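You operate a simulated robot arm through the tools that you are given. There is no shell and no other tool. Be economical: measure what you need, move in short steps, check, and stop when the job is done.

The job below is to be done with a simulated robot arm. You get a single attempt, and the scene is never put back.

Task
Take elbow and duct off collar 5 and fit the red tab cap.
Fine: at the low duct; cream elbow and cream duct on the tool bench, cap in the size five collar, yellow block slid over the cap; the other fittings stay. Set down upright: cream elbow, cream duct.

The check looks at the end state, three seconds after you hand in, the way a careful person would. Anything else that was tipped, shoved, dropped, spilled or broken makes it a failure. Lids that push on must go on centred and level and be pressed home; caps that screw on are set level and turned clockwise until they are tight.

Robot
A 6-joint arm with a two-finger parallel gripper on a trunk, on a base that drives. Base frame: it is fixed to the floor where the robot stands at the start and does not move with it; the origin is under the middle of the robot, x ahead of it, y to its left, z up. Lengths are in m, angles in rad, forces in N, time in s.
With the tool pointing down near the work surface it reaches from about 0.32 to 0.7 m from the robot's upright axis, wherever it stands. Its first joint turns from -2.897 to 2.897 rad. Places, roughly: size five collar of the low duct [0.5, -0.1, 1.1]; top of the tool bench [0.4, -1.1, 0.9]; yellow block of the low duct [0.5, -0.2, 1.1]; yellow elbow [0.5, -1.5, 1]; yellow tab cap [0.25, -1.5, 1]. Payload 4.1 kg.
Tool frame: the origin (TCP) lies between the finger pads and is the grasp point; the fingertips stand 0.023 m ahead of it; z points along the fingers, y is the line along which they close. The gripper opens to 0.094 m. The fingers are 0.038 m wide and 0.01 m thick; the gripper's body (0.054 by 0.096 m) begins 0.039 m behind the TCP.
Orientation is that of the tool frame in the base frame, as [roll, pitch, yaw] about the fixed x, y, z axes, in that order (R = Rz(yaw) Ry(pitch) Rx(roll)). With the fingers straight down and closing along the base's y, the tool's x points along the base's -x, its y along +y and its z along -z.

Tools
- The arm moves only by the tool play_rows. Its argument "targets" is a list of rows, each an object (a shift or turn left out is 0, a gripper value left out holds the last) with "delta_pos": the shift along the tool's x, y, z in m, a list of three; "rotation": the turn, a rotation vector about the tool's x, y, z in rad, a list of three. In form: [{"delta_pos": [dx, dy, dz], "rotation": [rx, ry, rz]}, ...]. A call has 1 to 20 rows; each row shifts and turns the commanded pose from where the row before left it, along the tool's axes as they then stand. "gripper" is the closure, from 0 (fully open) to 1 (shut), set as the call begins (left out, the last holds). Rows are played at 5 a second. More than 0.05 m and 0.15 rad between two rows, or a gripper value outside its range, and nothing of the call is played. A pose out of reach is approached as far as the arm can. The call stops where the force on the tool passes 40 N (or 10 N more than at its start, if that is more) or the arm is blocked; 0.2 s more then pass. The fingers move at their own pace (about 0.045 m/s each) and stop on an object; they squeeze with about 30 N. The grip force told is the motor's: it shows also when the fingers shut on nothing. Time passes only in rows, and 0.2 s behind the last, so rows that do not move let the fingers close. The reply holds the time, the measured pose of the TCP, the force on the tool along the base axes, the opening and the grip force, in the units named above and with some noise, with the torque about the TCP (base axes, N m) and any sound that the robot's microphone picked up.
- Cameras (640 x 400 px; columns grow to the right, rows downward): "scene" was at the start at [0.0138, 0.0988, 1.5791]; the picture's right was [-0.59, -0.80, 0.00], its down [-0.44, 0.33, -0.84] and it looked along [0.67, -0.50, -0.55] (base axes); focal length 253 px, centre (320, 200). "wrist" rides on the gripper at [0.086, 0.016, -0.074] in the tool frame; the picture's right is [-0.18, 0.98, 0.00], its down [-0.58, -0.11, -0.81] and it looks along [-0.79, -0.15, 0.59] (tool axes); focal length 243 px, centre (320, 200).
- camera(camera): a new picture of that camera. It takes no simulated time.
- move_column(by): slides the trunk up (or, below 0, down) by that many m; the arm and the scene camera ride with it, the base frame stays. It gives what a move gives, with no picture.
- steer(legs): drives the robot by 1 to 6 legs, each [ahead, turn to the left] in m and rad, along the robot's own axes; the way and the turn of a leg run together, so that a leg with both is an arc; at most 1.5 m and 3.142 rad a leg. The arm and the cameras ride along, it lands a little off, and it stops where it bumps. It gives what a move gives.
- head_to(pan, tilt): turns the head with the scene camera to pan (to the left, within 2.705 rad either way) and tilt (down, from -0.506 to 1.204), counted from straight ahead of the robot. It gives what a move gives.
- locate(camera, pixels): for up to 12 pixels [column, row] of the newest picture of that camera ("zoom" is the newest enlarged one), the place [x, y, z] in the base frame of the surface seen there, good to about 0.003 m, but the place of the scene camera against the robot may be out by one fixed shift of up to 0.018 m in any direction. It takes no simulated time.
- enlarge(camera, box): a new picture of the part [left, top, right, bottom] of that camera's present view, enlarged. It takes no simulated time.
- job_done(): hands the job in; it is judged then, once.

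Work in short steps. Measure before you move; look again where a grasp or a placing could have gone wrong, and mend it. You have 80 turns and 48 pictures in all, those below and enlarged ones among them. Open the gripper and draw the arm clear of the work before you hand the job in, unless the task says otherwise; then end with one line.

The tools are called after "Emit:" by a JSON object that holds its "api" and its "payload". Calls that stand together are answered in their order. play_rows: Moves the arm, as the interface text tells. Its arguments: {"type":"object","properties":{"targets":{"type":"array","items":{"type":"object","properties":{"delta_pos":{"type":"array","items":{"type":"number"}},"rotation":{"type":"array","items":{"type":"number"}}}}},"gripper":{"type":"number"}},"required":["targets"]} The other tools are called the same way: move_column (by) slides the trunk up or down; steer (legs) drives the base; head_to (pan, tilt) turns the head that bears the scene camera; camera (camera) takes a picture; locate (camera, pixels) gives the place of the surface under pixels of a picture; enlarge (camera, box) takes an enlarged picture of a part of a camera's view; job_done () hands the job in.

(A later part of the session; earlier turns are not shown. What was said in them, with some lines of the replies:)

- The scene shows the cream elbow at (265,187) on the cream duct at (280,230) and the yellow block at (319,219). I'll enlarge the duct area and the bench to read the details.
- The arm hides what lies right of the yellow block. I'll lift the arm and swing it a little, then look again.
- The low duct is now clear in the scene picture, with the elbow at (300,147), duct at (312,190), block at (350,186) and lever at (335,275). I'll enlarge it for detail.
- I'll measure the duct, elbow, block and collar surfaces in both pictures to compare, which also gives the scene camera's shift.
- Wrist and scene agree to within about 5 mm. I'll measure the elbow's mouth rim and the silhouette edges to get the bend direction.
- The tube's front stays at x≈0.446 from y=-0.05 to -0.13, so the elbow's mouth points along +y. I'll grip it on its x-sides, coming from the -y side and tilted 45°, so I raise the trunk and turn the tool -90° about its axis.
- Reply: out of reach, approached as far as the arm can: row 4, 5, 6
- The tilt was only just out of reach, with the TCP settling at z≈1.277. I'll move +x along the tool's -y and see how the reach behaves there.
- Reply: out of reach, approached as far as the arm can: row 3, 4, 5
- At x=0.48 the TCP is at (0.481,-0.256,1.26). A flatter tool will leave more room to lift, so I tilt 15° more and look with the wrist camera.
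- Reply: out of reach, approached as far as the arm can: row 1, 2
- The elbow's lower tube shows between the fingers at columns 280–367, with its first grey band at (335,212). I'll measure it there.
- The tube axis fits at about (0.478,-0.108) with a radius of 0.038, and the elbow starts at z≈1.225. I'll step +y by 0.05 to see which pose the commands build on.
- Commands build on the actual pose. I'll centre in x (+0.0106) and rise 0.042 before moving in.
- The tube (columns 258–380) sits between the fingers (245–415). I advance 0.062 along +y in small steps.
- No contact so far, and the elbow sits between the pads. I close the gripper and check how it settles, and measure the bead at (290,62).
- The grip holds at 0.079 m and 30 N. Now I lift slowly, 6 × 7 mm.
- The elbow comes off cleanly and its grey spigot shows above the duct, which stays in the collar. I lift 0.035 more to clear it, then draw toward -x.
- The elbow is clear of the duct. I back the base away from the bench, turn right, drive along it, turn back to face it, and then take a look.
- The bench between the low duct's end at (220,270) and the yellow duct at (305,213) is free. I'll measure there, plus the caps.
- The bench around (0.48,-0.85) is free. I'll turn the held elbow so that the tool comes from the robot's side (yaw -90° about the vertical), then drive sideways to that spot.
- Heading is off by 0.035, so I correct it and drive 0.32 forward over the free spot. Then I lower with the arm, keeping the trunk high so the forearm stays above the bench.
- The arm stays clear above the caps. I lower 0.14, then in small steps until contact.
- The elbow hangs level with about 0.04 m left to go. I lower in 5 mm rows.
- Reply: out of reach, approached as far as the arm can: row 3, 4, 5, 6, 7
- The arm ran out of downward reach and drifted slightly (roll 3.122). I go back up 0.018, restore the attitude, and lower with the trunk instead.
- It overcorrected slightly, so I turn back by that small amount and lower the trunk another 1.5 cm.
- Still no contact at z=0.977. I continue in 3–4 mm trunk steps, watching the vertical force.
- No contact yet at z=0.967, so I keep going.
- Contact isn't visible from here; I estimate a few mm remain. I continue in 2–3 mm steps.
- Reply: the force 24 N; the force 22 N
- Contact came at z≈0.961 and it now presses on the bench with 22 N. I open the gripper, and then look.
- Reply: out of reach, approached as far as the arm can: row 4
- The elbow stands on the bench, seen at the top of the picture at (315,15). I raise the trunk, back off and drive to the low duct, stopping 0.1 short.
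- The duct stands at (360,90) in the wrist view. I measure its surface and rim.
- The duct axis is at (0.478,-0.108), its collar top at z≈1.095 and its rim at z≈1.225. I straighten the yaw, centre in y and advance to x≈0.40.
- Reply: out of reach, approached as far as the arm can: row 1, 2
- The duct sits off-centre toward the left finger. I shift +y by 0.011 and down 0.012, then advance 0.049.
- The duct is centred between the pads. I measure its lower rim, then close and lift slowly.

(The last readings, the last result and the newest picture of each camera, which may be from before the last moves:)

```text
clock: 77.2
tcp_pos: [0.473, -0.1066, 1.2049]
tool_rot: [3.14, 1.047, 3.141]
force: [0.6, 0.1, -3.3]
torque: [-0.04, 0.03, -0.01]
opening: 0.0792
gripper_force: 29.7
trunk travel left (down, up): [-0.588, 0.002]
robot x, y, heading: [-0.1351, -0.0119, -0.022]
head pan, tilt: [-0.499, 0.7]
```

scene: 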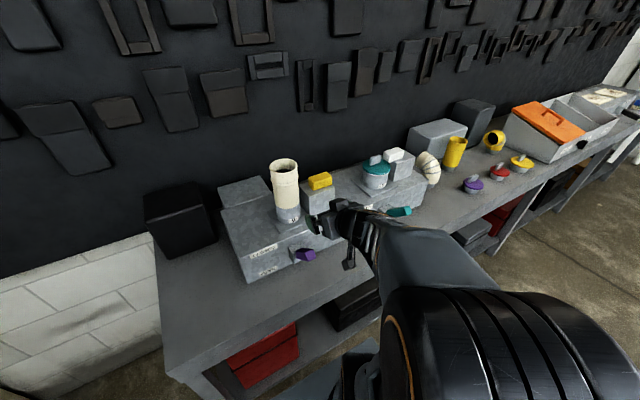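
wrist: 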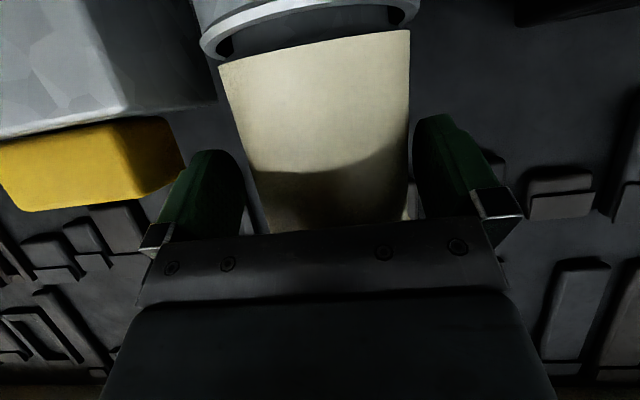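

The duct is out of the collar (weight ~3 N). I lift 0.04 more, back off, drive along the bench and face it again near (0.36,-0.82), in front of the placed elbow.

Emit:
{"api": "play_rows", "payload": {"targets": [{"delta_pos": [-0.0173, 0, -0.01]}, {"delta_pos": [-0.0173, 0, -0.01]}]}}

Emit:
{"api": "steer", "payload": {"legs": [[-0.25, 0], [0, -1.551], [0.725, 0], [0, 1.571]]}}

Emit:
{"api": "head_to", "payload": {"pan": 0.0, "tilt": 0.7}}

Emit:
{"api": "camera", "payload": {"camera": "scene"}}

```text
clock: 77.8
tcp_pos: [0.4719, -0.1053, 1.2432]
tool_rot: [3.14, 1.047, -3.14]
force: [0.1, 0.8, -2.9]
torque: [0.01, 0.05, -0.02]
opening: 0.0792
gripper_force: 30.3
trunk travel left (down, up): [-0.588, 0.002]
robot x, y, heading: [-0.1408, -0.0106, -0.024]
head pan, tilt: [-0.499, 0.7]
```

```text
clock: 90.7
tcp_pos: [0.2123, -0.834, 1.244]
tool_rot: [3.14, 1.046, 3.124]
force: [0.2, -0.6, -2.4]
torque: [-0.02, 0.06, -0.04]
opening: 0.0788
gripper_force: 30.1
trunk travel left (down, up): [-0.588, 0.002]
robot x, y, heading: [-0.3958, -0.7248, -0.045]
head pan, tilt: [-0.499, 0.7]
```

```text
clock: 91.6
tcp_pos: [0.2124, -0.8349, 1.2431]
tool_rot: [3.141, 1.048, 3.124]
force: [-0.3, 0.5, -2.4]
torque: [0.03, 0.09, 0.02]
opening: 0.0791
gripper_force: 29.9
trunk travel left (down, up): [-0.588, 0.002]
robot x, y, heading: [-0.3958, -0.726, -0.038]
head pan, tilt: [0.0, 0.7]
```

```text
18 pictures are left
```

scene: 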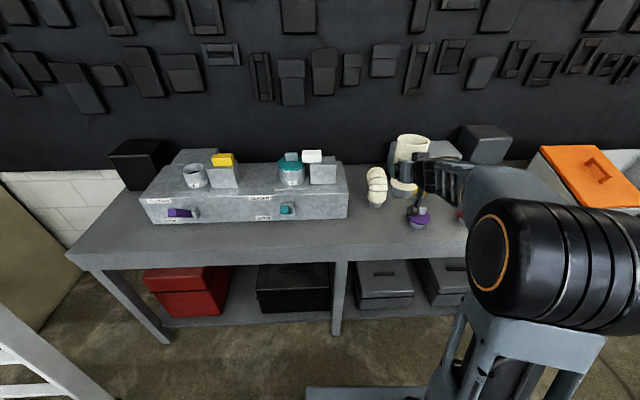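

The elbow stands at (377,187). I measure it, the bench edge and the purple cap to confirm the free spot.

Emit:
{"api": "locate", "payload": {"camera": "scene", "pixels": [[377, 203], [376, 178], [385, 190], [369, 190], [370, 225], [370, 250], [417, 215], [350, 210], [377, 210]]}}

Emit:
{"api": "steer", "payload": {"legs": [[0, 0.04], [0.15, 0]]}}

```text
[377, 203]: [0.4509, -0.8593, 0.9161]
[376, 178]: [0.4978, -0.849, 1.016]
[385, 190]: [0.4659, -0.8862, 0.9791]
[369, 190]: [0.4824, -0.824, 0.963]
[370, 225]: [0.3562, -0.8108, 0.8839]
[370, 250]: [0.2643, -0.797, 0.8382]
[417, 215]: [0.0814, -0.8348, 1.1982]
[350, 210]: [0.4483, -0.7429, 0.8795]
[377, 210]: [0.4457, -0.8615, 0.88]
```

```text
clock: 93.4
tcp_pos: [0.364, -0.8106, 1.2429]
tool_rot: [3.139, 1.044, -3.124]
force: [-0.1, 0.3, -2.3]
torque: [-0.02, 0.06, 0.0]
opening: 0.0789
gripper_force: 29.8
trunk travel left (down, up): [-0.588, 0.002]
robot x, y, heading: [-0.2438, -0.7268, -0.007]
head pan, tilt: [0.0, 0.7]
```

The spot is free, with the elbow's front at x≈0.45 and the bench edge at 0.265. I lower 0.2 with the arm, then by trunk.

Emit:
{"api": "play_rows", "payload": {"targets": [{"delta_pos": [0.0346, 0, 0.02]}, {"delta_pos": [0.0346, 0, 0.02]}, {"delta_pos": [0.0346, 0, 0.02]}, {"delta_pos": [0.0346, 0, 0.02]}, {"delta_pos": [0.0346, 0, 0.02]}]}}

Emit:
{"api": "move_column", "payload": {"by": -0.06}}

Emit:
{"api": "camera", "payload": {"camera": "scene"}}

```text
clock: 94.6
tcp_pos: [0.3675, -0.8114, 1.0425]
tool_rot: [3.14, 1.047, -3.124]
force: [-0.6, -0.2, -1.7]
torque: [0.0, 0.03, 0.0]
opening: 0.0789
gripper_force: 30.4
trunk travel left (down, up): [-0.588, 0.002]
robot x, y, heading: [-0.2472, -0.727, 0.001]
head pan, tilt: [0.0, 0.7]
```

```text
clock: 95.6
tcp_pos: [0.3667, -0.8101, 0.983]
tool_rot: [3.14, 1.048, -3.123]
force: [0.5, -0.1, -2.4]
torque: [-0.02, 0.04, 0.01]
opening: 0.0788
gripper_force: 30.4
trunk travel left (down, up): [-0.528, 0.062]
robot x, y, heading: [-0.2458, -0.7294, -0.002]
head pan, tilt: [0.0, 0.7]
```

```text
17 pictures are left
```

scene: 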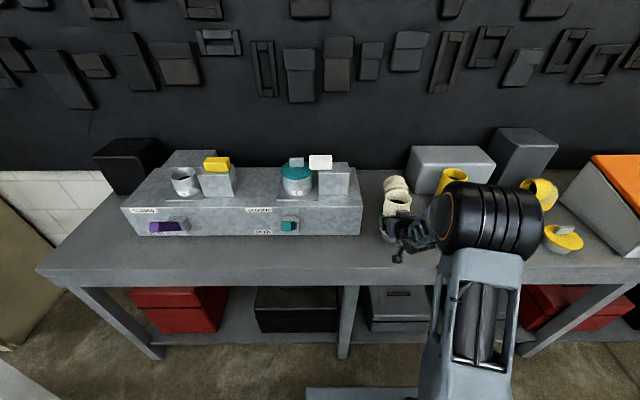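

The duct hangs over the free spot in front of the elbow. I lower by trunk in small steps until contact.

Emit:
{"api": "move_column", "payload": {"by": -0.012}}

Emit:
{"api": "move_column", "payload": {"by": -0.004}}

Emit:
{"api": "move_column", "payload": {"by": -0.003}}

Emit:
{"api": "move_column", "payload": {"by": -0.003}}

```text
clock: 96.2
tcp_pos: [0.3677, -0.8115, 0.9742]
tool_rot: [-3.142, 1.055, -3.124]
force: [1.0, 0.0, 11.4]
torque: [-0.14, -0.62, -0.04]
opening: 0.079
gripper_force: 30.1
trunk travel left (down, up): [-0.516, 0.074]
robot x, y, heading: [-0.2474, -0.7267, -0.009]
head pan, tilt: [0.0, 0.7]
```

```text
clock: 96.7
tcp_pos: [0.3652, -0.8109, 0.9684]
tool_rot: [3.139, 1.051, -3.121]
force: [-2.4, -2.6, 21.0]
torque: [-0.65, -0.72, -0.38]
opening: 0.0792
gripper_force: 29.9
trunk travel left (down, up): [-0.512, 0.078]
robot x, y, heading: [-0.2494, -0.7239, -0.005]
head pan, tilt: [0.0, 0.7]
```

```text
clock: 97.2
tcp_pos: [0.3648, -0.811, 0.9659]
tool_rot: [3.14, 1.052, -3.123]
force: [-1.2, -3.6, 20.6]
torque: [-0.62, -0.74, -0.35]
opening: 0.079
gripper_force: 30.0
trunk travel left (down, up): [-0.509, 0.081]
robot x, y, heading: [-0.2493, -0.7241, 0.001]
head pan, tilt: [0.0, 0.7]
```

```text
clock: 97.8
tcp_pos: [0.3644, -0.8111, 0.9613]
tool_rot: [3.141, 1.05, -3.122]
force: [-4.4, -1.7, 22.4]
torque: [-0.41, -0.72, -0.25]
opening: 0.079
gripper_force: 29.9
trunk travel left (down, up): [-0.506, 0.084]
robot x, y, heading: [-0.2484, -0.7249, -0.004]
head pan, tilt: [0.0, 0.7]
```

The duct presses on the bench with 22 N. I open and retreat straight back along -x, and look.

Emit:
{"api": "play_rows", "payload": {"targets": [{}, {}, {}], "gripper": 0}}

Emit:
{"api": "play_rows", "payload": {"targets": [{"delta_pos": [0.01, 0, -0.0173]}, {"delta_pos": [0.01, 0, -0.0173]}, {"delta_pos": [0.015, 0, -0.026]}, {"delta_pos": [0.015, 0, -0.026]}]}}

Emit:
{"api": "move_column", "payload": {"by": 0.084}}

Emit:
{"api": "steer", "payload": {"legs": [[-0.15, 0]]}}

Emit:
{"api": "camera", "payload": {"camera": "scene"}}

```text
clock: 98.5
tcp_pos: [0.366, -0.8107, 0.9603]
tool_rot: [3.14, 1.044, -3.124]
force: [-1.0, 0.5, 0.2]
torque: [0.0, -0.06, -0.01]
opening: 0.0942
gripper_force: 0.2
trunk travel left (down, up): [-0.506, 0.084]
robot x, y, heading: [-0.2434, -0.7286, -0.004]
head pan, tilt: [0.0, 0.7]
```

```text
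clock: 99.5
tcp_pos: [0.2667, -0.8155, 0.9603]
tool_rot: [3.139, 1.047, -3.121]
force: [-0.6, -0.6, 0.1]
torque: [0.03, 0.01, -0.04]
opening: 0.0939
gripper_force: 0.0
trunk travel left (down, up): [-0.506, 0.084]
robot x, y, heading: [-0.2475, -0.7259, -0.005]
head pan, tilt: [0.0, 0.7]
```

```text
clock: 100.8
tcp_pos: [0.2663, -0.8156, 1.0454]
tool_rot: [3.14, 1.047, -3.123]
force: [-0.2, -0.3, -0.9]
torque: [-0.03, 0.03, 0.01]
opening: 0.0939
gripper_force: 0.0
trunk travel left (down, up): [-0.59, 0.0]
robot x, y, heading: [-0.2515, -0.7249, -0.004]
head pan, tilt: [0.0, 0.7]
```

```text
clock: 102.1
tcp_pos: [0.1198, -0.8139, 1.0456]
tool_rot: [3.141, 1.048, -3.123]
force: [-0.8, 0.1, 1.6]
torque: [0.01, 0.01, 0.0]
opening: 0.094
gripper_force: 0.1
trunk travel left (down, up): [-0.59, 0.0]
robot x, y, heading: [-0.3957, -0.7268, 0.001]
head pan, tilt: [0.0, 0.7]
```

```text
16 pictures are left
```

scene: 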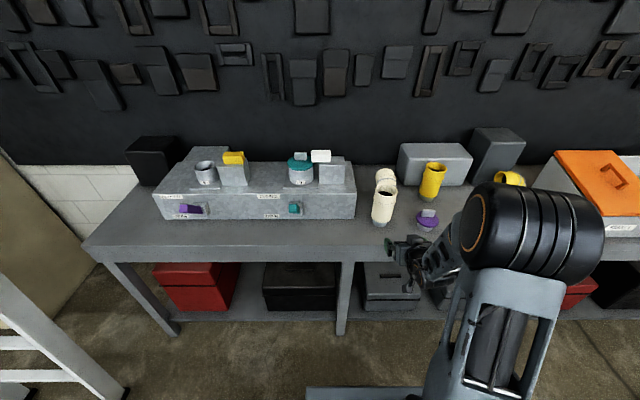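

Both cream parts stand upright, at (383,190). I enlarge the low duct to see the empty collar, how the teal cap sits in collar 6, and the sliding blocks.

Emit:
{"api": "enlarge", "payload": {"camera": "scene", "box": [180, 135, 360, 225]}}

Emit:
{"api": "locate", "payload": {"camera": "scene", "pixels": [[232, 155], [232, 163], [320, 155], [302, 156], [300, 168], [206, 164], [197, 166], [215, 164], [335, 163], [383, 222], [383, 190], [227, 170]]}}

```text
3.56 times, centred on (270, 180) of scene
```

zoom: 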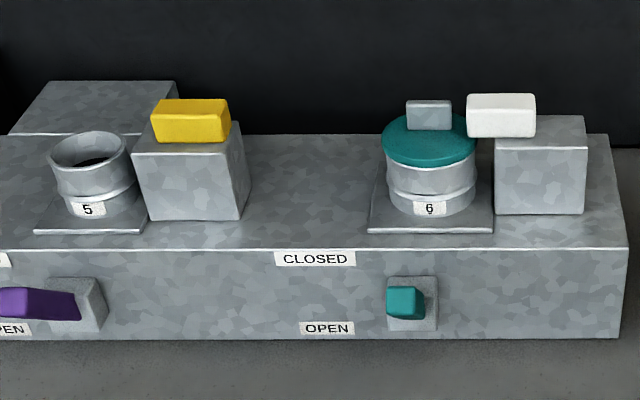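

```text
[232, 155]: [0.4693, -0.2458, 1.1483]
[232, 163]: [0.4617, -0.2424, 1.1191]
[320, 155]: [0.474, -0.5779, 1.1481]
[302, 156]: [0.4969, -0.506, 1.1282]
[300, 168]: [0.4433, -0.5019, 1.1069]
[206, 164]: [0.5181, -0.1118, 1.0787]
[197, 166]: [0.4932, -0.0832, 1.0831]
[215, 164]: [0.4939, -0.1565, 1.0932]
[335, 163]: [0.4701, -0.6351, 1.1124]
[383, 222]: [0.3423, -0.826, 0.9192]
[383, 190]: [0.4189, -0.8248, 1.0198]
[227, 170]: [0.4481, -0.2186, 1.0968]
```

White's keeper block is pushed a little over the teal cap's flange, so that is how yellow should end up. Now for the red cap: I raise the hand, turn the tool straight down, and drive to face the caps.

Emit:
{"api": "play_rows", "payload": {"targets": [{"delta_pos": [-0.0433, 0, -0.025]}, {"delta_pos": [-0.0433, 0, -0.025]}, {"rotation": [0, 0.1496, 0]}, {"rotation": [0, 0.1496, 0]}, {"rotation": [0, 0.1496, 0]}, {"rotation": [0, 0.1496, 0]}, {"rotation": [0, 0.1496, 0]}, {"rotation": [0, 0.1496, 0]}, {"rotation": [0, 0.1496, 0]}]}}

Emit:
{"api": "steer", "payload": {"legs": [[0, -1.571], [0.4, 0], [0, 1.571], [0.32, 0]]}}

Emit:
{"api": "camera", "payload": {"camera": "wrist"}}

```text
clock: 104.1
tcp_pos: [0.122, -0.8152, 1.1444]
tool_rot: [-3.141, -0.003, -3.121]
force: [-0.1, -0.1, -0.7]
torque: [0.0, -0.01, -0.01]
opening: 0.0942
gripper_force: 0.0
trunk travel left (down, up): [-0.59, 0.0]
robot x, y, heading: [-0.3959, -0.7244, -0.007]
head pan, tilt: [0.0, 0.7]
```

```text
clock: 116.0
tcp_pos: [0.4529, -1.2347, 1.1461]
tool_rot: [3.14, 0.0, -3.136]
force: [-0.1, 0.0, -0.5]
torque: [-0.01, 0.02, 0.0]
opening: 0.094
gripper_force: 0.1
trunk travel left (down, up): [-0.59, 0.0]
robot x, y, heading: [-0.062, -1.1372, -0.02]
head pan, tilt: [0.0, 0.7]
```

```text
14 pictures are left
```

wrist: 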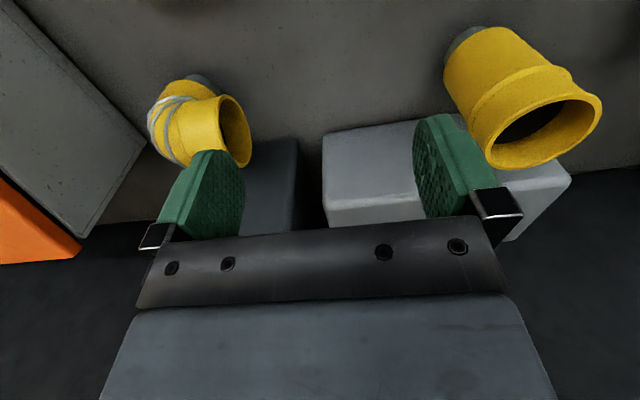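

The caps lie nearer than the view covers. I back the base 0.15 and look again.

Emit:
{"api": "steer", "payload": {"legs": [[-0.15, 0]]}}

Emit:
{"api": "camera", "payload": {"camera": "wrist"}}

```text
clock: 117.4
tcp_pos: [0.3001, -1.231, 1.1454]
tool_rot: [3.139, 0.001, -3.136]
force: [0.8, 0.1, -0.6]
torque: [0.03, -0.05, -0.02]
opening: 0.0942
gripper_force: 0.1
trunk travel left (down, up): [-0.59, 0.0]
robot x, y, heading: [-0.2107, -1.1346, -0.022]
head pan, tilt: [0.0, 0.7]
```

```text
13 pictures are left
```

wrist: 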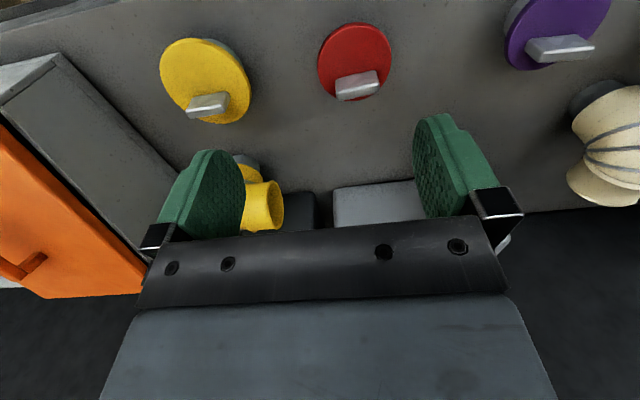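

The red cap is at (354,60) with its tab at (358,84). I measure the tab ends and flange rim.

Emit:
{"api": "locate", "payload": {"camera": "wrist", "pixels": [[338, 95], [376, 90], [340, 88], [375, 83], [357, 92], [357, 80], [354, 30], [322, 62], [388, 55], [354, 60], [374, 95], [340, 80]]}}

Emit:
{"api": "enlarge", "payload": {"camera": "wrist", "box": [300, 10, 410, 110]}}

```text
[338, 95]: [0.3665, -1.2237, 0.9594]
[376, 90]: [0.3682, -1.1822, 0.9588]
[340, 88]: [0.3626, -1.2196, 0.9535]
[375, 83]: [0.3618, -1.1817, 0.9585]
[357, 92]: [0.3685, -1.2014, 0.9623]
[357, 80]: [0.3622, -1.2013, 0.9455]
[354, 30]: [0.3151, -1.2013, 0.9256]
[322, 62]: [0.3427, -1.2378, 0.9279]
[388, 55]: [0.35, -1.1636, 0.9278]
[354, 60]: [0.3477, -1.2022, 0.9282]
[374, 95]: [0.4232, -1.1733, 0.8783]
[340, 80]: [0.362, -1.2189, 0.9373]
```

```text
4.00 times, centred on (355, 60) of wrist
```

zoom: 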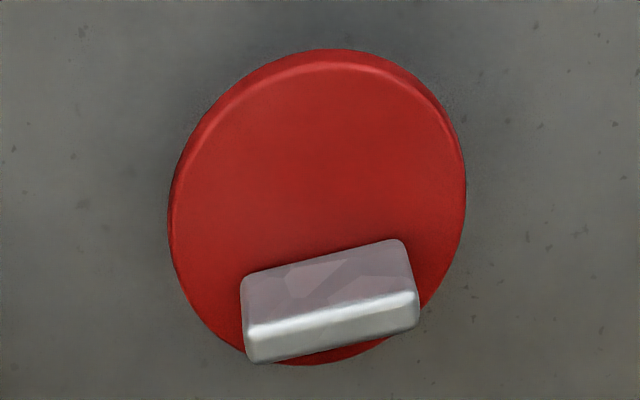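

The tab runs along y at x≈0.362–0.374, with its top at z=0.962. I measure the rim more exactly in the zoom to find the cap's centre.

Emit:
{"api": "locate", "payload": {"camera": "zoom", "pixels": [[325, 62], [180, 220], [456, 205], [440, 290], [215, 310], [330, 358], [240, 110], [410, 110], [260, 350], [410, 320], [260, 330], [400, 245]]}}

```text
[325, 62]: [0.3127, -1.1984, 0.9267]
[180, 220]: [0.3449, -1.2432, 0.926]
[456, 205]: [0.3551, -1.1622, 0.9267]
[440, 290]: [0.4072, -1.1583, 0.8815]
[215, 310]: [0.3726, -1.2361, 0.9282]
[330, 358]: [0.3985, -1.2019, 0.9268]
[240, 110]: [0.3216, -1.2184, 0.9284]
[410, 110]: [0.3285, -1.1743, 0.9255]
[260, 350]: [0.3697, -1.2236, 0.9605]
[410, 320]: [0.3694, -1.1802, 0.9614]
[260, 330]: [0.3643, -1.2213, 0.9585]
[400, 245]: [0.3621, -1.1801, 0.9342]
```

The cap's centre is (0.356,-1.202), radius ≈0.043, with the tab about 1 cm behind centre at x≈0.367. I turn the fingers to close along x, move above the tab and descend to z≈1.03.

Emit:
{"api": "play_rows", "payload": {"targets": [{"rotation": [0, 0, -0.15]}, {"rotation": [0, 0, -0.15]}, {"rotation": [0, 0, -0.15]}, {"rotation": [0, 0, -0.15]}, {"rotation": [0, 0, -0.15]}, {"rotation": [0, 0, -0.15]}, {"rotation": [0, 0, -0.15]}, {"rotation": [0, 0, -0.15]}, {"rotation": [0, 0, -0.15]}, {"rotation": [0, 0, -0.15]}, {"rotation": [0, 0, -0.065]}, {"delta_pos": [-0.03, 0, 0]}, {"delta_pos": [0, -0.035, 0]}, {"delta_pos": [0, -0.032, 0]}, {"delta_pos": [0, 0, 0.04]}, {"delta_pos": [0, 0, 0.04]}, {"delta_pos": [0, 0, 0.035]}]}}

Emit:
{"api": "camera", "payload": {"camera": "wrist"}}

```text
clock: 121.0
tcp_pos: [0.3699, -1.2028, 1.0298]
tool_rot: [-3.141, 0.003, -1.572]
force: [0.7, -0.3, 0.7]
torque: [0.06, -0.01, 0.02]
opening: 0.0938
gripper_force: 0.1
trunk travel left (down, up): [-0.59, 0.0]
robot x, y, heading: [-0.2167, -1.1338, -0.018]
head pan, tilt: [0.0, 0.7]
```

```text
11 pictures are left
```

wrist: 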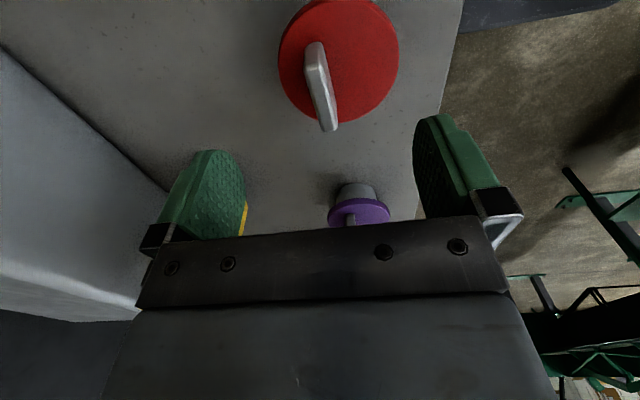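

The view confirms the tab is off-centre toward +x (left in the picture). I measure the tab and flange here.

Emit:
{"api": "locate", "payload": {"camera": "wrist", "pixels": [[308, 50], [316, 47], [328, 126], [322, 60], [281, 65], [397, 50], [340, 4], [345, 119], [326, 90], [334, 100]]}}

```text
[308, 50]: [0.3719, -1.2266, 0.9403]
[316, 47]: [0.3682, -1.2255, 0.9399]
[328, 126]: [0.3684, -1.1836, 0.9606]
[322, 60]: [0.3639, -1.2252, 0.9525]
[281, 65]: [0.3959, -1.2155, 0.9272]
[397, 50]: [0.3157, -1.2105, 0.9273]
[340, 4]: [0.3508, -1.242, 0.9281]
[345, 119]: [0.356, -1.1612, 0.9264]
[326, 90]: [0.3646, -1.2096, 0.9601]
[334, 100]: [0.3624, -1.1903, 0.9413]
```

The tab centre is x=0.3675 and the cap centre 0.356. I descend to z≈0.954 over the tab and close.

Emit:
{"api": "play_rows", "payload": {"targets": [{"delta_pos": [0, 0.0015, 0.03]}, {"delta_pos": [0, 0, 0.03]}, {"delta_pos": [0, 0, 0.014]}]}}

Emit:
{"api": "play_rows", "payload": {"targets": [{}, {}, {}, {}, {}, {}], "gripper": 1}}

Emit:
{"api": "play_rows", "payload": {"targets": [{"delta_pos": [0, 0, -0.02]}, {"delta_pos": [0, 0, -0.04]}, {"delta_pos": [0, 0, -0.05]}, {"delta_pos": [0, 0, -0.05]}, {"delta_pos": [0, 0, -0.05]}, {"delta_pos": [0, 0, -0.03]}]}}

Emit:
{"api": "camera", "payload": {"camera": "wrist"}}

```text
clock: 121.8
tcp_pos: [0.3675, -1.2024, 0.9546]
tool_rot: [-3.141, 0.0, -1.574]
force: [0.0, -0.3, 0.7]
torque: [-0.02, -0.02, 0.01]
opening: 0.0939
gripper_force: 0.1
trunk travel left (down, up): [-0.59, 0.0]
robot x, y, heading: [-0.2138, -1.1371, -0.014]
head pan, tilt: [0.0, 0.7]
```

```text
clock: 123.2
tcp_pos: [0.3676, -1.2008, 0.9559]
tool_rot: [-3.141, 0.001, -1.572]
force: [0.5, 0.5, 1.3]
torque: [0.02, -0.02, 0.0]
opening: 0.0126
gripper_force: 30.3
trunk travel left (down, up): [-0.59, 0.0]
robot x, y, heading: [-0.216, -1.1351, -0.02]
head pan, tilt: [0.0, 0.7]
```

```text
clock: 124.6
tcp_pos: [0.3647, -1.202, 1.1997]
tool_rot: [-3.14, 0.004, -1.572]
force: [0.4, 0.5, -0.4]
torque: [-0.01, -0.02, -0.01]
opening: 0.0125
gripper_force: 30.0
trunk travel left (down, up): [-0.59, 0.0]
robot x, y, heading: [-0.2135, -1.1335, -0.017]
head pan, tilt: [0.0, 0.7]
```

```text
10 pictures are left
```

wrist: 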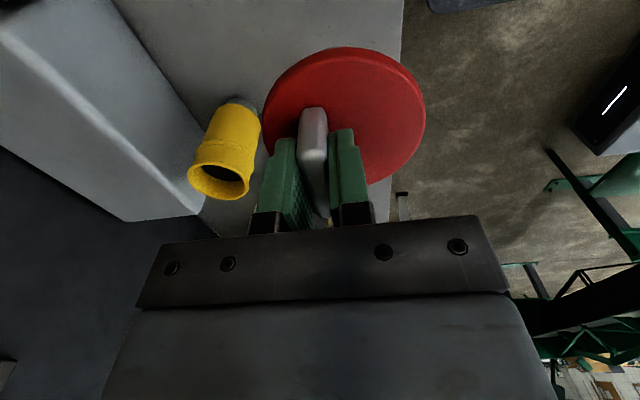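

The cap is held level by its tab. I measure the flange against the TCP, then drive back to the low duct.

Emit:
{"api": "locate", "payload": {"camera": "wrist", "pixels": [[267, 110], [422, 115], [345, 52], [385, 178], [400, 80], [290, 80], [380, 120]]}}

Emit:
{"api": "steer", "payload": {"legs": [[-0.2, 0], [0, 1.588], [1.08, 0], [0, -1.571]]}}

```text
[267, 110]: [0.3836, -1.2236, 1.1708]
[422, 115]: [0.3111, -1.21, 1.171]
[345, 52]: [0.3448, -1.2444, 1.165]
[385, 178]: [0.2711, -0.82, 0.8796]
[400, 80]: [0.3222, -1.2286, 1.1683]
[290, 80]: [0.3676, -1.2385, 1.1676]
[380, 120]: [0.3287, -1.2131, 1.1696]
```

```text
clock: 139.1
tcp_pos: [0.1351, -0.084, 1.1981]
tool_rot: [-3.141, 0.002, -1.521]
force: [0.4, -0.1, -0.8]
torque: [-0.01, 0.0, -0.02]
opening: 0.0128
gripper_force: 29.7
trunk travel left (down, up): [-0.59, 0.0]
robot x, y, heading: [-0.4459, -0.0455, 0.039]
head pan, tilt: [0.0, 0.7]
```

The cap hangs with its flange about 0.03 below the TCP. I correct the heading and drive forward so the cap stops just short of collar 5, still above it (spigot bottom ≈1.125, collar top 1.095).

Emit:
{"api": "steer", "payload": {"legs": [[0, -0.039], [0.3, 0]]}}

Emit:
{"api": "camera", "payload": {"camera": "wrist"}}

```text
clock: 141.6
tcp_pos: [0.4394, -0.1007, 1.1978]
tool_rot: [-3.14, 0.0, -1.552]
force: [0.6, 0.6, -0.5]
torque: [0.03, -0.01, -0.01]
opening: 0.0126
gripper_force: 29.6
trunk travel left (down, up): [-0.59, 0.0]
robot x, y, heading: [-0.1394, -0.0479, 0.0]
head pan, tilt: [0.0, 0.7]
```

```text
9 pictures are left
```

wrist: 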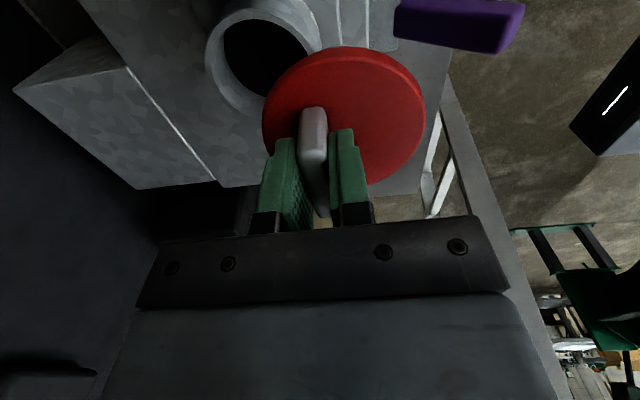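

The collar's rim is visible at (262,55), beside the cap. I measure the collar rim and the cap rim in the same picture.

Emit:
{"api": "locate", "payload": {"camera": "wrist", "pixels": [[214, 55], [220, 28], [228, 95], [311, 30], [250, 8], [290, 10], [218, 75], [266, 110], [422, 115], [345, 55], [285, 80], [402, 78]]}}

```text
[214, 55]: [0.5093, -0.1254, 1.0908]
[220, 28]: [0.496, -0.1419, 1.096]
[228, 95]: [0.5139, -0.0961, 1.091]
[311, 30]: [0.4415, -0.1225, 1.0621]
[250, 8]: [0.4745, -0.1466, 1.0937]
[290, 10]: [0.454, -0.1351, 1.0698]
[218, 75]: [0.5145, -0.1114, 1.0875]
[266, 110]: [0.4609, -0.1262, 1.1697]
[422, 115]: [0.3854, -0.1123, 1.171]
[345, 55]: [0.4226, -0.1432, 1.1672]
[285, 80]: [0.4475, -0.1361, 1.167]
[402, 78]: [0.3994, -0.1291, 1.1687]
```

The collar centre fits at (0.4765,-0.1075), and the cap centre is 0.0128 behind the TCP in x. I check the cap's level with interior points, then move it above the collar.

Emit:
{"api": "locate", "payload": {"camera": "wrist", "pixels": [[345, 65], [345, 90], [360, 75], [370, 110], [370, 140], [375, 165], [400, 90], [400, 145], [415, 110], [285, 95], [275, 120], [310, 70]]}}

Emit:
{"api": "play_rows", "payload": {"targets": [{"rotation": [0, 0, 0.019]}, {"delta_pos": [0.0069, -0.02, 0]}, {"delta_pos": [0, -0.0299, 0]}]}}

```text
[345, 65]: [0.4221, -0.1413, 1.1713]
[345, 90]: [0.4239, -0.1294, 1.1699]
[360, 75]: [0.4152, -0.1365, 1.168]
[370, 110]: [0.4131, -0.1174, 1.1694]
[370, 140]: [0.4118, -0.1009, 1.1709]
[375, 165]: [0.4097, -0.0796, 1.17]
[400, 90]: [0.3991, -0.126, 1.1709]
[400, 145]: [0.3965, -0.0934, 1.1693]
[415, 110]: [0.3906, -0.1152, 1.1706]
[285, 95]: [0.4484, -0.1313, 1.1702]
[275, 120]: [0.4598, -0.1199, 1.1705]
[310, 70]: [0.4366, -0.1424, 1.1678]
```

```text
clock: 142.4
tcp_pos: [0.4909, -0.1081, 1.1958]
tool_rot: [3.139, -0.001, -1.57]
force: [1.0, -0.7, -1.4]
torque: [-0.01, -0.04, 0.03]
opening: 0.0126
gripper_force: 29.3
trunk travel left (down, up): [-0.59, 0.0]
robot x, y, heading: [-0.1391, -0.0474, 0.004]
head pan, tilt: [0.0, 0.7]
```

The cap is level. I trim x by -1.5 mm and descend so that the spigot should enter the collar (mouth at TCP z≈1.170), watching the force.

Emit:
{"api": "play_rows", "payload": {"targets": [{"delta_pos": [0, 0.0015, 0.01]}, {"delta_pos": [0, 0, 0.01]}, {"delta_pos": [0, 0, 0.005]}, {"delta_pos": [0, 0, 0.005]}, {"delta_pos": [0, 0, 0.004]}]}}

Emit:
{"api": "enlarge", "payload": {"camera": "wrist", "box": [200, 0, 500, 190]}}

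```text
clock: 143.6
tcp_pos: [0.4872, -0.1066, 1.1646]
tool_rot: [3.142, 0.0, -1.569]
force: [0.2, 0.0, -1.1]
torque: [0.0, -0.02, 0.01]
opening: 0.0126
gripper_force: 30.1
trunk travel left (down, up): [-0.59, 0.0]
robot x, y, heading: [-0.1364, -0.0501, -0.0]
head pan, tilt: [0.0, 0.7]
```

```text
2.11 times, centred on (350, 95) of wrist
```

zoom: 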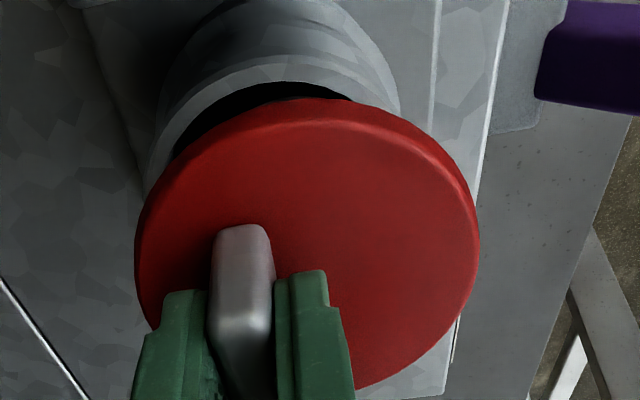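

No contact yet, and the collar rim shows behind the cap. I refine the centring by measuring both rims here.

Emit:
{"api": "locate", "payload": {"camera": "zoom", "pixels": [[155, 150], [180, 115], [215, 85], [270, 72], [330, 80], [375, 97], [145, 230], [300, 108], [400, 135], [465, 200], [472, 250], [190, 150]]}}

```text
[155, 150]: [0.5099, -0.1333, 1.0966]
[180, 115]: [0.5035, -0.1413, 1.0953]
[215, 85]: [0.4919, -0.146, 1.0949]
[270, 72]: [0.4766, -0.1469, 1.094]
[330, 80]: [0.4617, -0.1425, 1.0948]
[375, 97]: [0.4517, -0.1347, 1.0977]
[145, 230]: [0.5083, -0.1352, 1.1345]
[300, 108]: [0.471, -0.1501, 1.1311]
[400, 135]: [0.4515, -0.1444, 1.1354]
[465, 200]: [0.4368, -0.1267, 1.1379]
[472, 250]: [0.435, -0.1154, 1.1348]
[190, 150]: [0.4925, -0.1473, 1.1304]
```

Collar centre ≈(0.480,-0.107), cap centre ≈(0.4765,-0.1075). I shift +3 mm in x and descend slowly.

Emit:
{"api": "play_rows", "payload": {"targets": [{"delta_pos": [0, -0.003, 0]}, {"delta_pos": [0, 0, 0.003]}, {"delta_pos": [0, 0, 0.003]}, {"delta_pos": [0, 0, 0.003]}, {"delta_pos": [0, 0, 0.003]}]}}

```text
clock: 144.8
tcp_pos: [0.4909, -0.1085, 1.1538]
tool_rot: [3.141, 0.002, -1.569]
force: [0.0, -1.0, -0.4]
torque: [-0.01, -0.02, 0.0]
opening: 0.0125
gripper_force: 29.8
trunk travel left (down, up): [-0.59, 0.0]
robot x, y, heading: [-0.1401, -0.047, 0.005]
head pan, tilt: [0.0, 0.7]
```

The spigot is about 17 mm inside with no force, so it is entering cleanly. I continue toward the seat at z≈1.132.

Emit:
{"api": "play_rows", "payload": {"targets": [{"delta_pos": [0, 0, 0.004]}, {"delta_pos": [0, 0, 0.004]}, {"delta_pos": [0, 0, 0.004]}, {"delta_pos": [0, 0, 0.004]}, {"delta_pos": [0, 0, 0.003]}]}}

```text
clock: 146.0
tcp_pos: [0.4908, -0.1085, 1.1368]
tool_rot: [-3.136, -0.001, -1.57]
force: [0.2, 0.4, 15.2]
torque: [0.17, 0.18, 0.0]
opening: 0.0123
gripper_force: 30.1
trunk travel left (down, up): [-0.59, 0.0]
robot x, y, heading: [-0.1428, -0.0481, 0.006]
head pan, tilt: [0.0, 0.7]
```

Emit:
{"api": "play_rows", "payload": {"targets": [{"delta_pos": [0, 0, 0.003]}, {"delta_pos": [0, 0, 0.003]}, {"delta_pos": [0, 0, 0.003]}]}}

Emit:
{"api": "enlarge", "payload": {"camera": "wrist", "box": [200, 0, 500, 190]}}

```text
clock: 146.9
tcp_pos: [0.4912, -0.108, 1.1305]
tool_rot: [-3.132, 0.0, -1.57]
force: [-1.1, -0.8, 13.0]
torque: [0.12, 0.53, 0.04]
opening: 0.0128
gripper_force: 30.4
trunk travel left (down, up): [-0.59, 0.0]
robot x, y, heading: [-0.1419, -0.0479, 0.002]
head pan, tilt: [0.0, 0.7]
stopped in row 3: the force on the tool passed its limit (the readings are from after the stop); the commanded pose is now the measured one
```

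```text
2.11 times, centred on (350, 95) of wrist
```

zoom: 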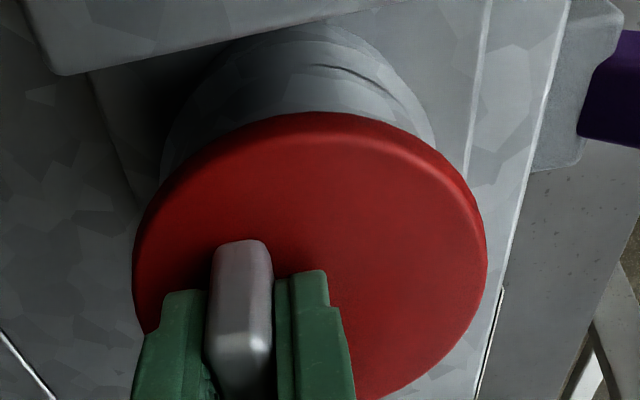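

The cap met firm resistance at TCP z=1.1305, about where it should be fully seated. I check the flange's height and level.

Emit:
{"api": "locate", "payload": {"camera": "zoom", "pixels": [[160, 220], [250, 140], [340, 140], [420, 170], [460, 240], [440, 330], [390, 375], [330, 200], [400, 250], [150, 290], [430, 120], [200, 100]]}}

```text
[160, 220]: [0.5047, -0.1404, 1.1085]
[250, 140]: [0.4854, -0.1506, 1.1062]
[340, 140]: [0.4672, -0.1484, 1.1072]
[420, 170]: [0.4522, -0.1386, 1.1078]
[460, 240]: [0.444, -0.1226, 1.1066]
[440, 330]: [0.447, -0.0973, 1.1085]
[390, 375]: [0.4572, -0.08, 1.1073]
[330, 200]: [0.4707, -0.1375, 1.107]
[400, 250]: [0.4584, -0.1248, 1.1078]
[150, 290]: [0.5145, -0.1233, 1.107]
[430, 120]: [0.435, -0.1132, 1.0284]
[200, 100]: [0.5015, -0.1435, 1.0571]
```

The flange is level at 1.107 all round, with the fingertips resting on it. I press once more to be sure it is home.

Emit:
{"api": "play_rows", "payload": {"targets": [{"delta_pos": [0, 0, 0.002]}, {"delta_pos": [0, 0, 0.002]}, {"delta_pos": [0, 0, 0.002]}]}}

Emit:
{"api": "play_rows", "payload": {"targets": [{"delta_pos": [0, 0, -0.002]}, {}, {}, {}], "gripper": 0.45}}

Emit:
{"api": "play_rows", "payload": {"targets": [{"delta_pos": [0, 0, -0.03]}, {"delta_pos": [0, 0, -0.04]}, {"delta_pos": [0, 0, -0.04]}]}}

Emit:
{"api": "camera", "payload": {"camera": "wrist"}}

```text
clock: 147.6
tcp_pos: [0.4907, -0.1083, 1.131]
tool_rot: [-3.12, -0.001, -1.569]
force: [-1.9, 0.0, 12.7]
torque: [0.06, 0.71, 0.01]
opening: 0.0128
gripper_force: 29.7
trunk travel left (down, up): [-0.59, 0.0]
robot x, y, heading: [-0.1407, -0.0442, 0.004]
head pan, tilt: [0.0, 0.7]
stopped in row 3: the force on the tool passed its limit (the readings are from after the stop); the commanded pose is now the measured one
```

```text
clock: 148.6
tcp_pos: [0.4925, -0.1094, 1.1311]
tool_rot: [-3.121, -0.003, -1.572]
force: [9.5, 2.6, 17.5]
torque: [0.11, 0.27, -0.09]
opening: 0.0473
gripper_force: 0.0
trunk travel left (down, up): [-0.59, 0.0]
robot x, y, heading: [-0.1418, -0.0488, 0.001]
head pan, tilt: [0.0, 0.7]
```

```text
clock: 149.4
tcp_pos: [0.4941, -0.106, 1.2426]
tool_rot: [-3.125, -0.002, -1.57]
force: [0.5, 0.7, -0.1]
torque: [0.02, 0.02, 0.01]
opening: 0.0519
gripper_force: 0.1
trunk travel left (down, up): [-0.59, 0.0]
robot x, y, heading: [-0.1431, -0.0468, 0.003]
head pan, tilt: [0.0, 0.7]
```

```text
6 pictures are left
```

wrist: 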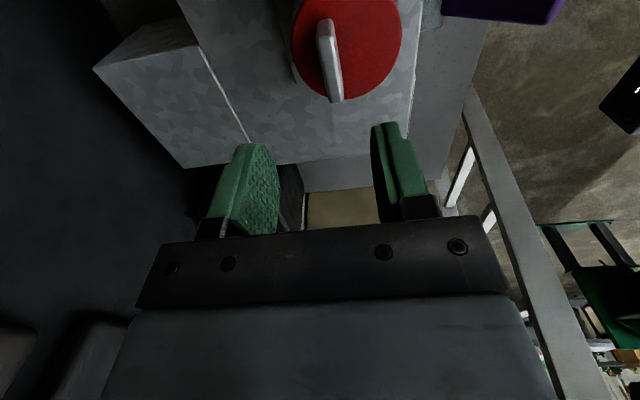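

The red cap stays seated. I close the fingers, straighten the tool and move to -y (y≈-0.36) above the duct box, to look at the yellow block.

Emit:
{"api": "play_rows", "payload": {"targets": [{"rotation": [-0.016, 0, 0]}, {"delta_pos": [0.05, 0, 0]}, {"delta_pos": [0.05, 0, 0]}, {"delta_pos": [0.05, 0, 0]}, {"delta_pos": [0.05, 0, 0]}, {"delta_pos": [0.05, 0.005, 0]}, {"delta_pos": [0.02, 0.004, 0]}], "gripper": 1}}

Emit:
{"api": "camera", "payload": {"camera": "wrist"}}

```text
refused: row 6 steps farther than a row can; nothing moved
```

```text
5 pictures are left
```

wrist: 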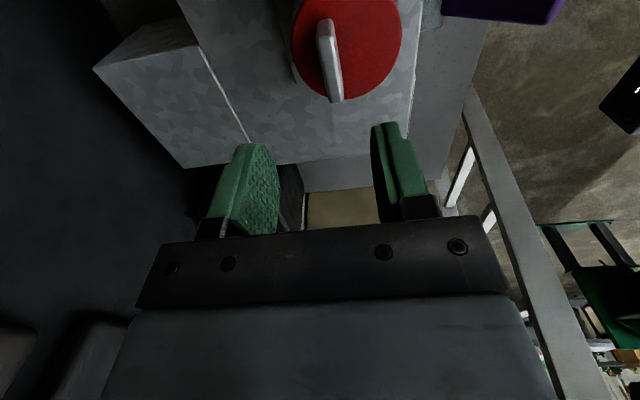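

A row was a bit too long, so nothing moved. I repeat with smaller rows.

Emit:
{"api": "play_rows", "payload": {"targets": [{"rotation": [-0.016, 0, 0]}, {"delta_pos": [0.045, 0, 0]}, {"delta_pos": [0.045, 0, 0]}, {"delta_pos": [0.045, 0, 0]}, {"delta_pos": [0.045, 0, 0]}, {"delta_pos": [0.045, 0.005, 0]}, {"delta_pos": [0.035, 0.004, 0]}], "gripper": 1}}

```text
clock: 151.0
tcp_pos: [0.4479, -0.3442, 1.2233]
tool_rot: [-3.139, 0.0, -1.571]
force: [0.0, -0.8, -0.4]
torque: [0.0, -0.04, -0.02]
opening: 0.0002
gripper_force: 29.8
out of reach, approached as far as the arm can: row 4, 5, 6, 7
trunk travel left (down, up): [-0.59, 0.0]
robot x, y, heading: [-0.1414, -0.0479, 0.008]
head pan, tilt: [0.0, 0.7]
```

The arm is at its reach limit, at (0.448,-0.344,1.223). I look from here.

Emit:
{"api": "camera", "payload": {"camera": "wrist"}}

```text
4 pictures are left
```

wrist: 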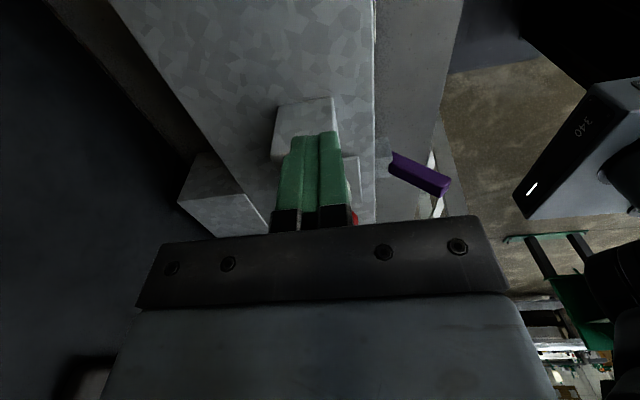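

The block's box shows at (305,115) and the block itself is hidden behind the closed fingers. I measure the box's near (-y) face and edges.

Emit:
{"api": "locate", "payload": {"camera": "wrist", "pixels": [[282, 112], [328, 102], [278, 150], [285, 150], [338, 130], [342, 155], [350, 175], [276, 155], [350, 200], [354, 218]]}}

```text
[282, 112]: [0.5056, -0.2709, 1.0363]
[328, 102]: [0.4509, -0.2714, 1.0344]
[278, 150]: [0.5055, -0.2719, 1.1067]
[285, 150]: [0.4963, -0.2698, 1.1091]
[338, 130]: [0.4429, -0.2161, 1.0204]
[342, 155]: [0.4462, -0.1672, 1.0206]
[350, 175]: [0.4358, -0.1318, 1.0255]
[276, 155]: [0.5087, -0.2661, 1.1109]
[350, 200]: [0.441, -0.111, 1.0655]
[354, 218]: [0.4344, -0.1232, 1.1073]
```

The box spans x 0.447–0.508 with its -y face at y=-0.271. The yellow block's exact ends still need measuring, so I turn the head and enlarge the scene there.

Emit:
{"api": "head_to", "payload": {"pan": -0.4, "tilt": 0.7}}

Emit:
{"api": "enlarge", "payload": {"camera": "scene", "box": [220, 100, 420, 225]}}

```text
clock: 151.8
tcp_pos: [0.4476, -0.3436, 1.2231]
tool_rot: [-3.139, -0.002, -1.571]
force: [-0.6, -0.8, -0.3]
torque: [0.02, -0.02, -0.01]
opening: 0.0
gripper_force: 30.4
trunk travel left (down, up): [-0.59, 0.0]
robot x, y, heading: [-0.1363, -0.0445, 0.005]
head pan, tilt: [-0.4, 0.7]
```

```text
3.20 times, centred on (320, 162) of scene
```

zoom: 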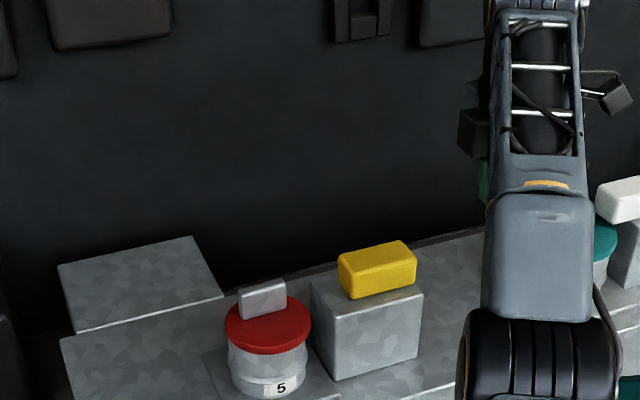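

Clear view: cap seated, block centred on its box. I measure the block ends, box edges and cap rim.

Emit:
{"api": "locate", "payload": {"camera": "zoom", "pixels": [[349, 275], [411, 262], [342, 260], [400, 245], [348, 290], [412, 280], [335, 322], [420, 292], [314, 286], [308, 322], [229, 330], [268, 350]]}}

```text
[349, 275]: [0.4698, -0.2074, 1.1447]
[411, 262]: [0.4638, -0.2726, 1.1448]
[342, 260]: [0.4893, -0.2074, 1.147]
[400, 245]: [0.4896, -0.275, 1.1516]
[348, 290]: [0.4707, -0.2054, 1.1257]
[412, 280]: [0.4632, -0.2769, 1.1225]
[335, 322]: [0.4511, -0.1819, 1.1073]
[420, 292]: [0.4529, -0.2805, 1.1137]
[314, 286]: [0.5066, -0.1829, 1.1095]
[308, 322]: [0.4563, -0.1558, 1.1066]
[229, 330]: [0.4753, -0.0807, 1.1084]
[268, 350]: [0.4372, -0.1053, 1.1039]
```

With the box as reference (scene y shift +0.010), the block spans y -0.266…-0.196 and the cap's rim is at -0.151. I drive 0.05 forward for reach, then go down behind the block.

Emit:
{"api": "steer", "payload": {"legs": [[0.05, 0]]}}

```text
clock: 152.8
tcp_pos: [0.4979, -0.3421, 1.2225]
tool_rot: [-3.141, -0.002, -1.568]
force: [0.4, 0.0, -0.2]
torque: [-0.03, 0.01, 0.01]
opening: 0.0
gripper_force: 29.5
trunk travel left (down, up): [-0.59, 0.0]
robot x, y, heading: [-0.093, -0.0485, 0.002]
head pan, tilt: [-0.4, 0.7]
```

I move to (0.478,-0.312) and down to z≈1.147, just above the box top level and behind the block.

Emit:
{"api": "play_rows", "payload": {"targets": [{"delta_pos": [-0.03, 0.02, 0]}, {"delta_pos": [0, 0, 0.035]}, {"delta_pos": [0, 0, 0.025]}, {"delta_pos": [0, 0, 0.0155]}]}}

```text
clock: 153.8
tcp_pos: [0.477, -0.3111, 1.1481]
tool_rot: [-3.141, -0.001, -1.57]
force: [-0.3, 0.4, -0.1]
torque: [-0.02, -0.01, 0.01]
opening: 0.0
gripper_force: 30.1
trunk travel left (down, up): [-0.59, 0.0]
robot x, y, heading: [-0.0891, -0.0446, 0.007]
head pan, tilt: [-0.4, 0.7]
```

The hand is in place with no contact. I push along +y in 6 mm rows, first to y≈-0.263.

Emit:
{"api": "play_rows", "payload": {"targets": [{"delta_pos": [-0.006, 0, 0]}, {"delta_pos": [-0.006, 0, 0]}, {"delta_pos": [-0.006, 0, 0]}, {"delta_pos": [-0.006, 0, 0]}, {"delta_pos": [-0.006, 0, 0]}, {"delta_pos": [-0.006, 0, 0]}, {"delta_pos": [-0.006, 0, 0]}, {"delta_pos": [-0.006, 0, 0]}]}}

```text
clock: 155.6
tcp_pos: [0.478, -0.2628, 1.1478]
tool_rot: [-3.141, 0.0, -1.571]
force: [0.5, -1.3, 0.7]
torque: [-0.01, 0.01, 0.03]
opening: 0.0
gripper_force: 30.1
trunk travel left (down, up): [-0.59, 0.0]
robot x, y, heading: [-0.0915, -0.0438, 0.005]
head pan, tilt: [-0.4, 0.7]
```

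The block slides lightly (about 1 N). I push on to y≈-0.228.

Emit:
{"api": "play_rows", "payload": {"targets": [{"delta_pos": [-0.006, 0, 0]}, {"delta_pos": [-0.006, 0, 0]}, {"delta_pos": [-0.006, 0, 0]}, {"delta_pos": [-0.006, 0, 0]}, {"delta_pos": [-0.006, 0, 0]}, {"delta_pos": [-0.005, 0, 0]}]}}

Emit:
{"api": "enlarge", "payload": {"camera": "scene", "box": [220, 100, 420, 225]}}

```text
clock: 157.0
tcp_pos: [0.4761, -0.2318, 1.1466]
tool_rot: [-3.137, -0.002, -1.573]
force: [1.7, -8.3, 0.9]
torque: [0.05, 0.03, -0.01]
opening: 0.0001
gripper_force: 30.3
trunk travel left (down, up): [-0.59, 0.0]
robot x, y, heading: [-0.0921, -0.0487, 0.001]
head pan, tilt: [-0.4, 0.7]
```

```text
3.20 times, centred on (320, 162) of scene
```

zoom: 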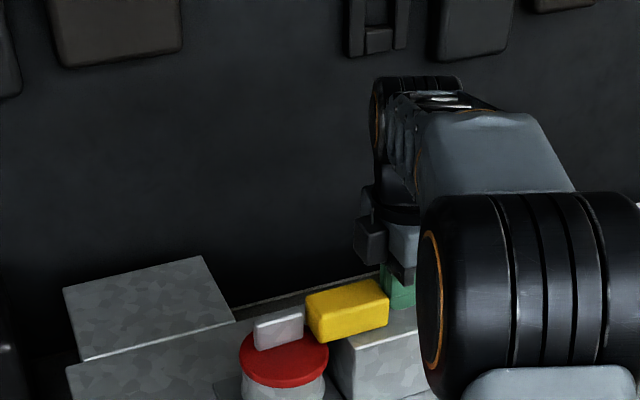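

The block now overlaps the cap's flange next to the tab, and the push force rose to 8 N at the stop. I check the cap's level and the block's place, then back away.

Emit:
{"api": "locate", "payload": {"camera": "zoom", "pixels": [[245, 360], [285, 380], [322, 360], [270, 355], [300, 345], [310, 310], [315, 325], [380, 295], [262, 325], [298, 318], [340, 350]]}}

Emit:
{"api": "play_rows", "payload": {"targets": [{"delta_pos": [0.01, 0, 0]}, {"delta_pos": [0.03, 0, 0]}, {"delta_pos": [0.03, 0, 0]}, {"delta_pos": [0, 0, -0.04]}, {"delta_pos": [0, 0, -0.03]}]}}

```text
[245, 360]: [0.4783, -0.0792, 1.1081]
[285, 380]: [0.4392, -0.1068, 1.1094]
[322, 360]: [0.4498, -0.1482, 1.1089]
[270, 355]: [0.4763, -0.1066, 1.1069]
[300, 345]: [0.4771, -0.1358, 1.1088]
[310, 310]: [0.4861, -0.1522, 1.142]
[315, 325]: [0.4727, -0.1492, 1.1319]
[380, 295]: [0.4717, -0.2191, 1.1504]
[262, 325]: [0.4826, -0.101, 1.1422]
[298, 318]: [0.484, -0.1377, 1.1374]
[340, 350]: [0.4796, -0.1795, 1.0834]
```

```text
clock: 158.2
tcp_pos: [0.4762, -0.2991, 1.2182]
tool_rot: [-3.14, 0.0, -1.57]
force: [0.1, -0.6, 1.1]
torque: [0.0, 0.02, 0.0]
opening: 0.0
gripper_force: 30.2
trunk travel left (down, up): [-0.59, 0.0]
robot x, y, heading: [-0.0937, -0.0428, 0.011]
head pan, tilt: [-0.4, 0.7]
```

The cap is level (1.107–1.109) and the block overlaps it by about 12 mm. I open the gripper, back the robot away and take a last look.

Emit:
{"api": "play_rows", "payload": {"targets": [{"delta_pos": [0, 0, -0.02]}, {}, {}, {}, {}], "gripper": 0}}

Emit:
{"api": "steer", "payload": {"legs": [[-0.35, 0]]}}

Emit:
{"api": "camera", "payload": {"camera": "scene"}}

```text
clock: 159.4
tcp_pos: [0.4759, -0.3011, 1.2381]
tool_rot: [-3.14, -0.002, -1.569]
force: [-0.2, 0.0, 0.0]
torque: [-0.01, -0.03, 0.0]
opening: 0.094
gripper_force: 0.1
trunk travel left (down, up): [-0.59, 0.0]
robot x, y, heading: [-0.0871, -0.0464, 0.0]
head pan, tilt: [-0.4, 0.7]
```

```text
clock: 161.6
tcp_pos: [0.1264, -0.3005, 1.2385]
tool_rot: [-3.138, -0.003, -1.57]
force: [0.1, -0.1, -0.6]
torque: [-0.01, 0.0, 0.02]
opening: 0.0936
gripper_force: 0.0
trunk travel left (down, up): [-0.59, 0.0]
robot x, y, heading: [-0.44, -0.0472, 0.011]
head pan, tilt: [-0.4, 0.7]
```

```text
1 pictures are left
```

scene: 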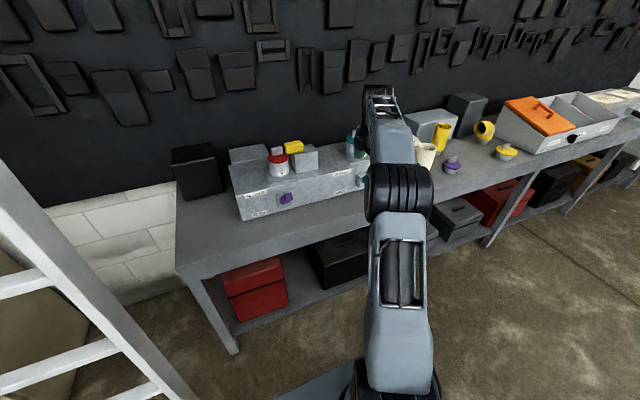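

The cap and block are in place, the cream duct and elbow stand on the bench at (425,152), and the other fittings are undisturbed. The red cap's flange (1.108) matches the height of the teal one (1.107), so I hand in.

Emit:
{"api": "job_done", "payload": {}}

```text
The job is handed in.
```

The job is handed in: the cream elbow and cream duct stand upright on the tool bench, the red tab cap is pressed level into collar 5, and the yellow block is slid over the cap's flange by about 12 mm.
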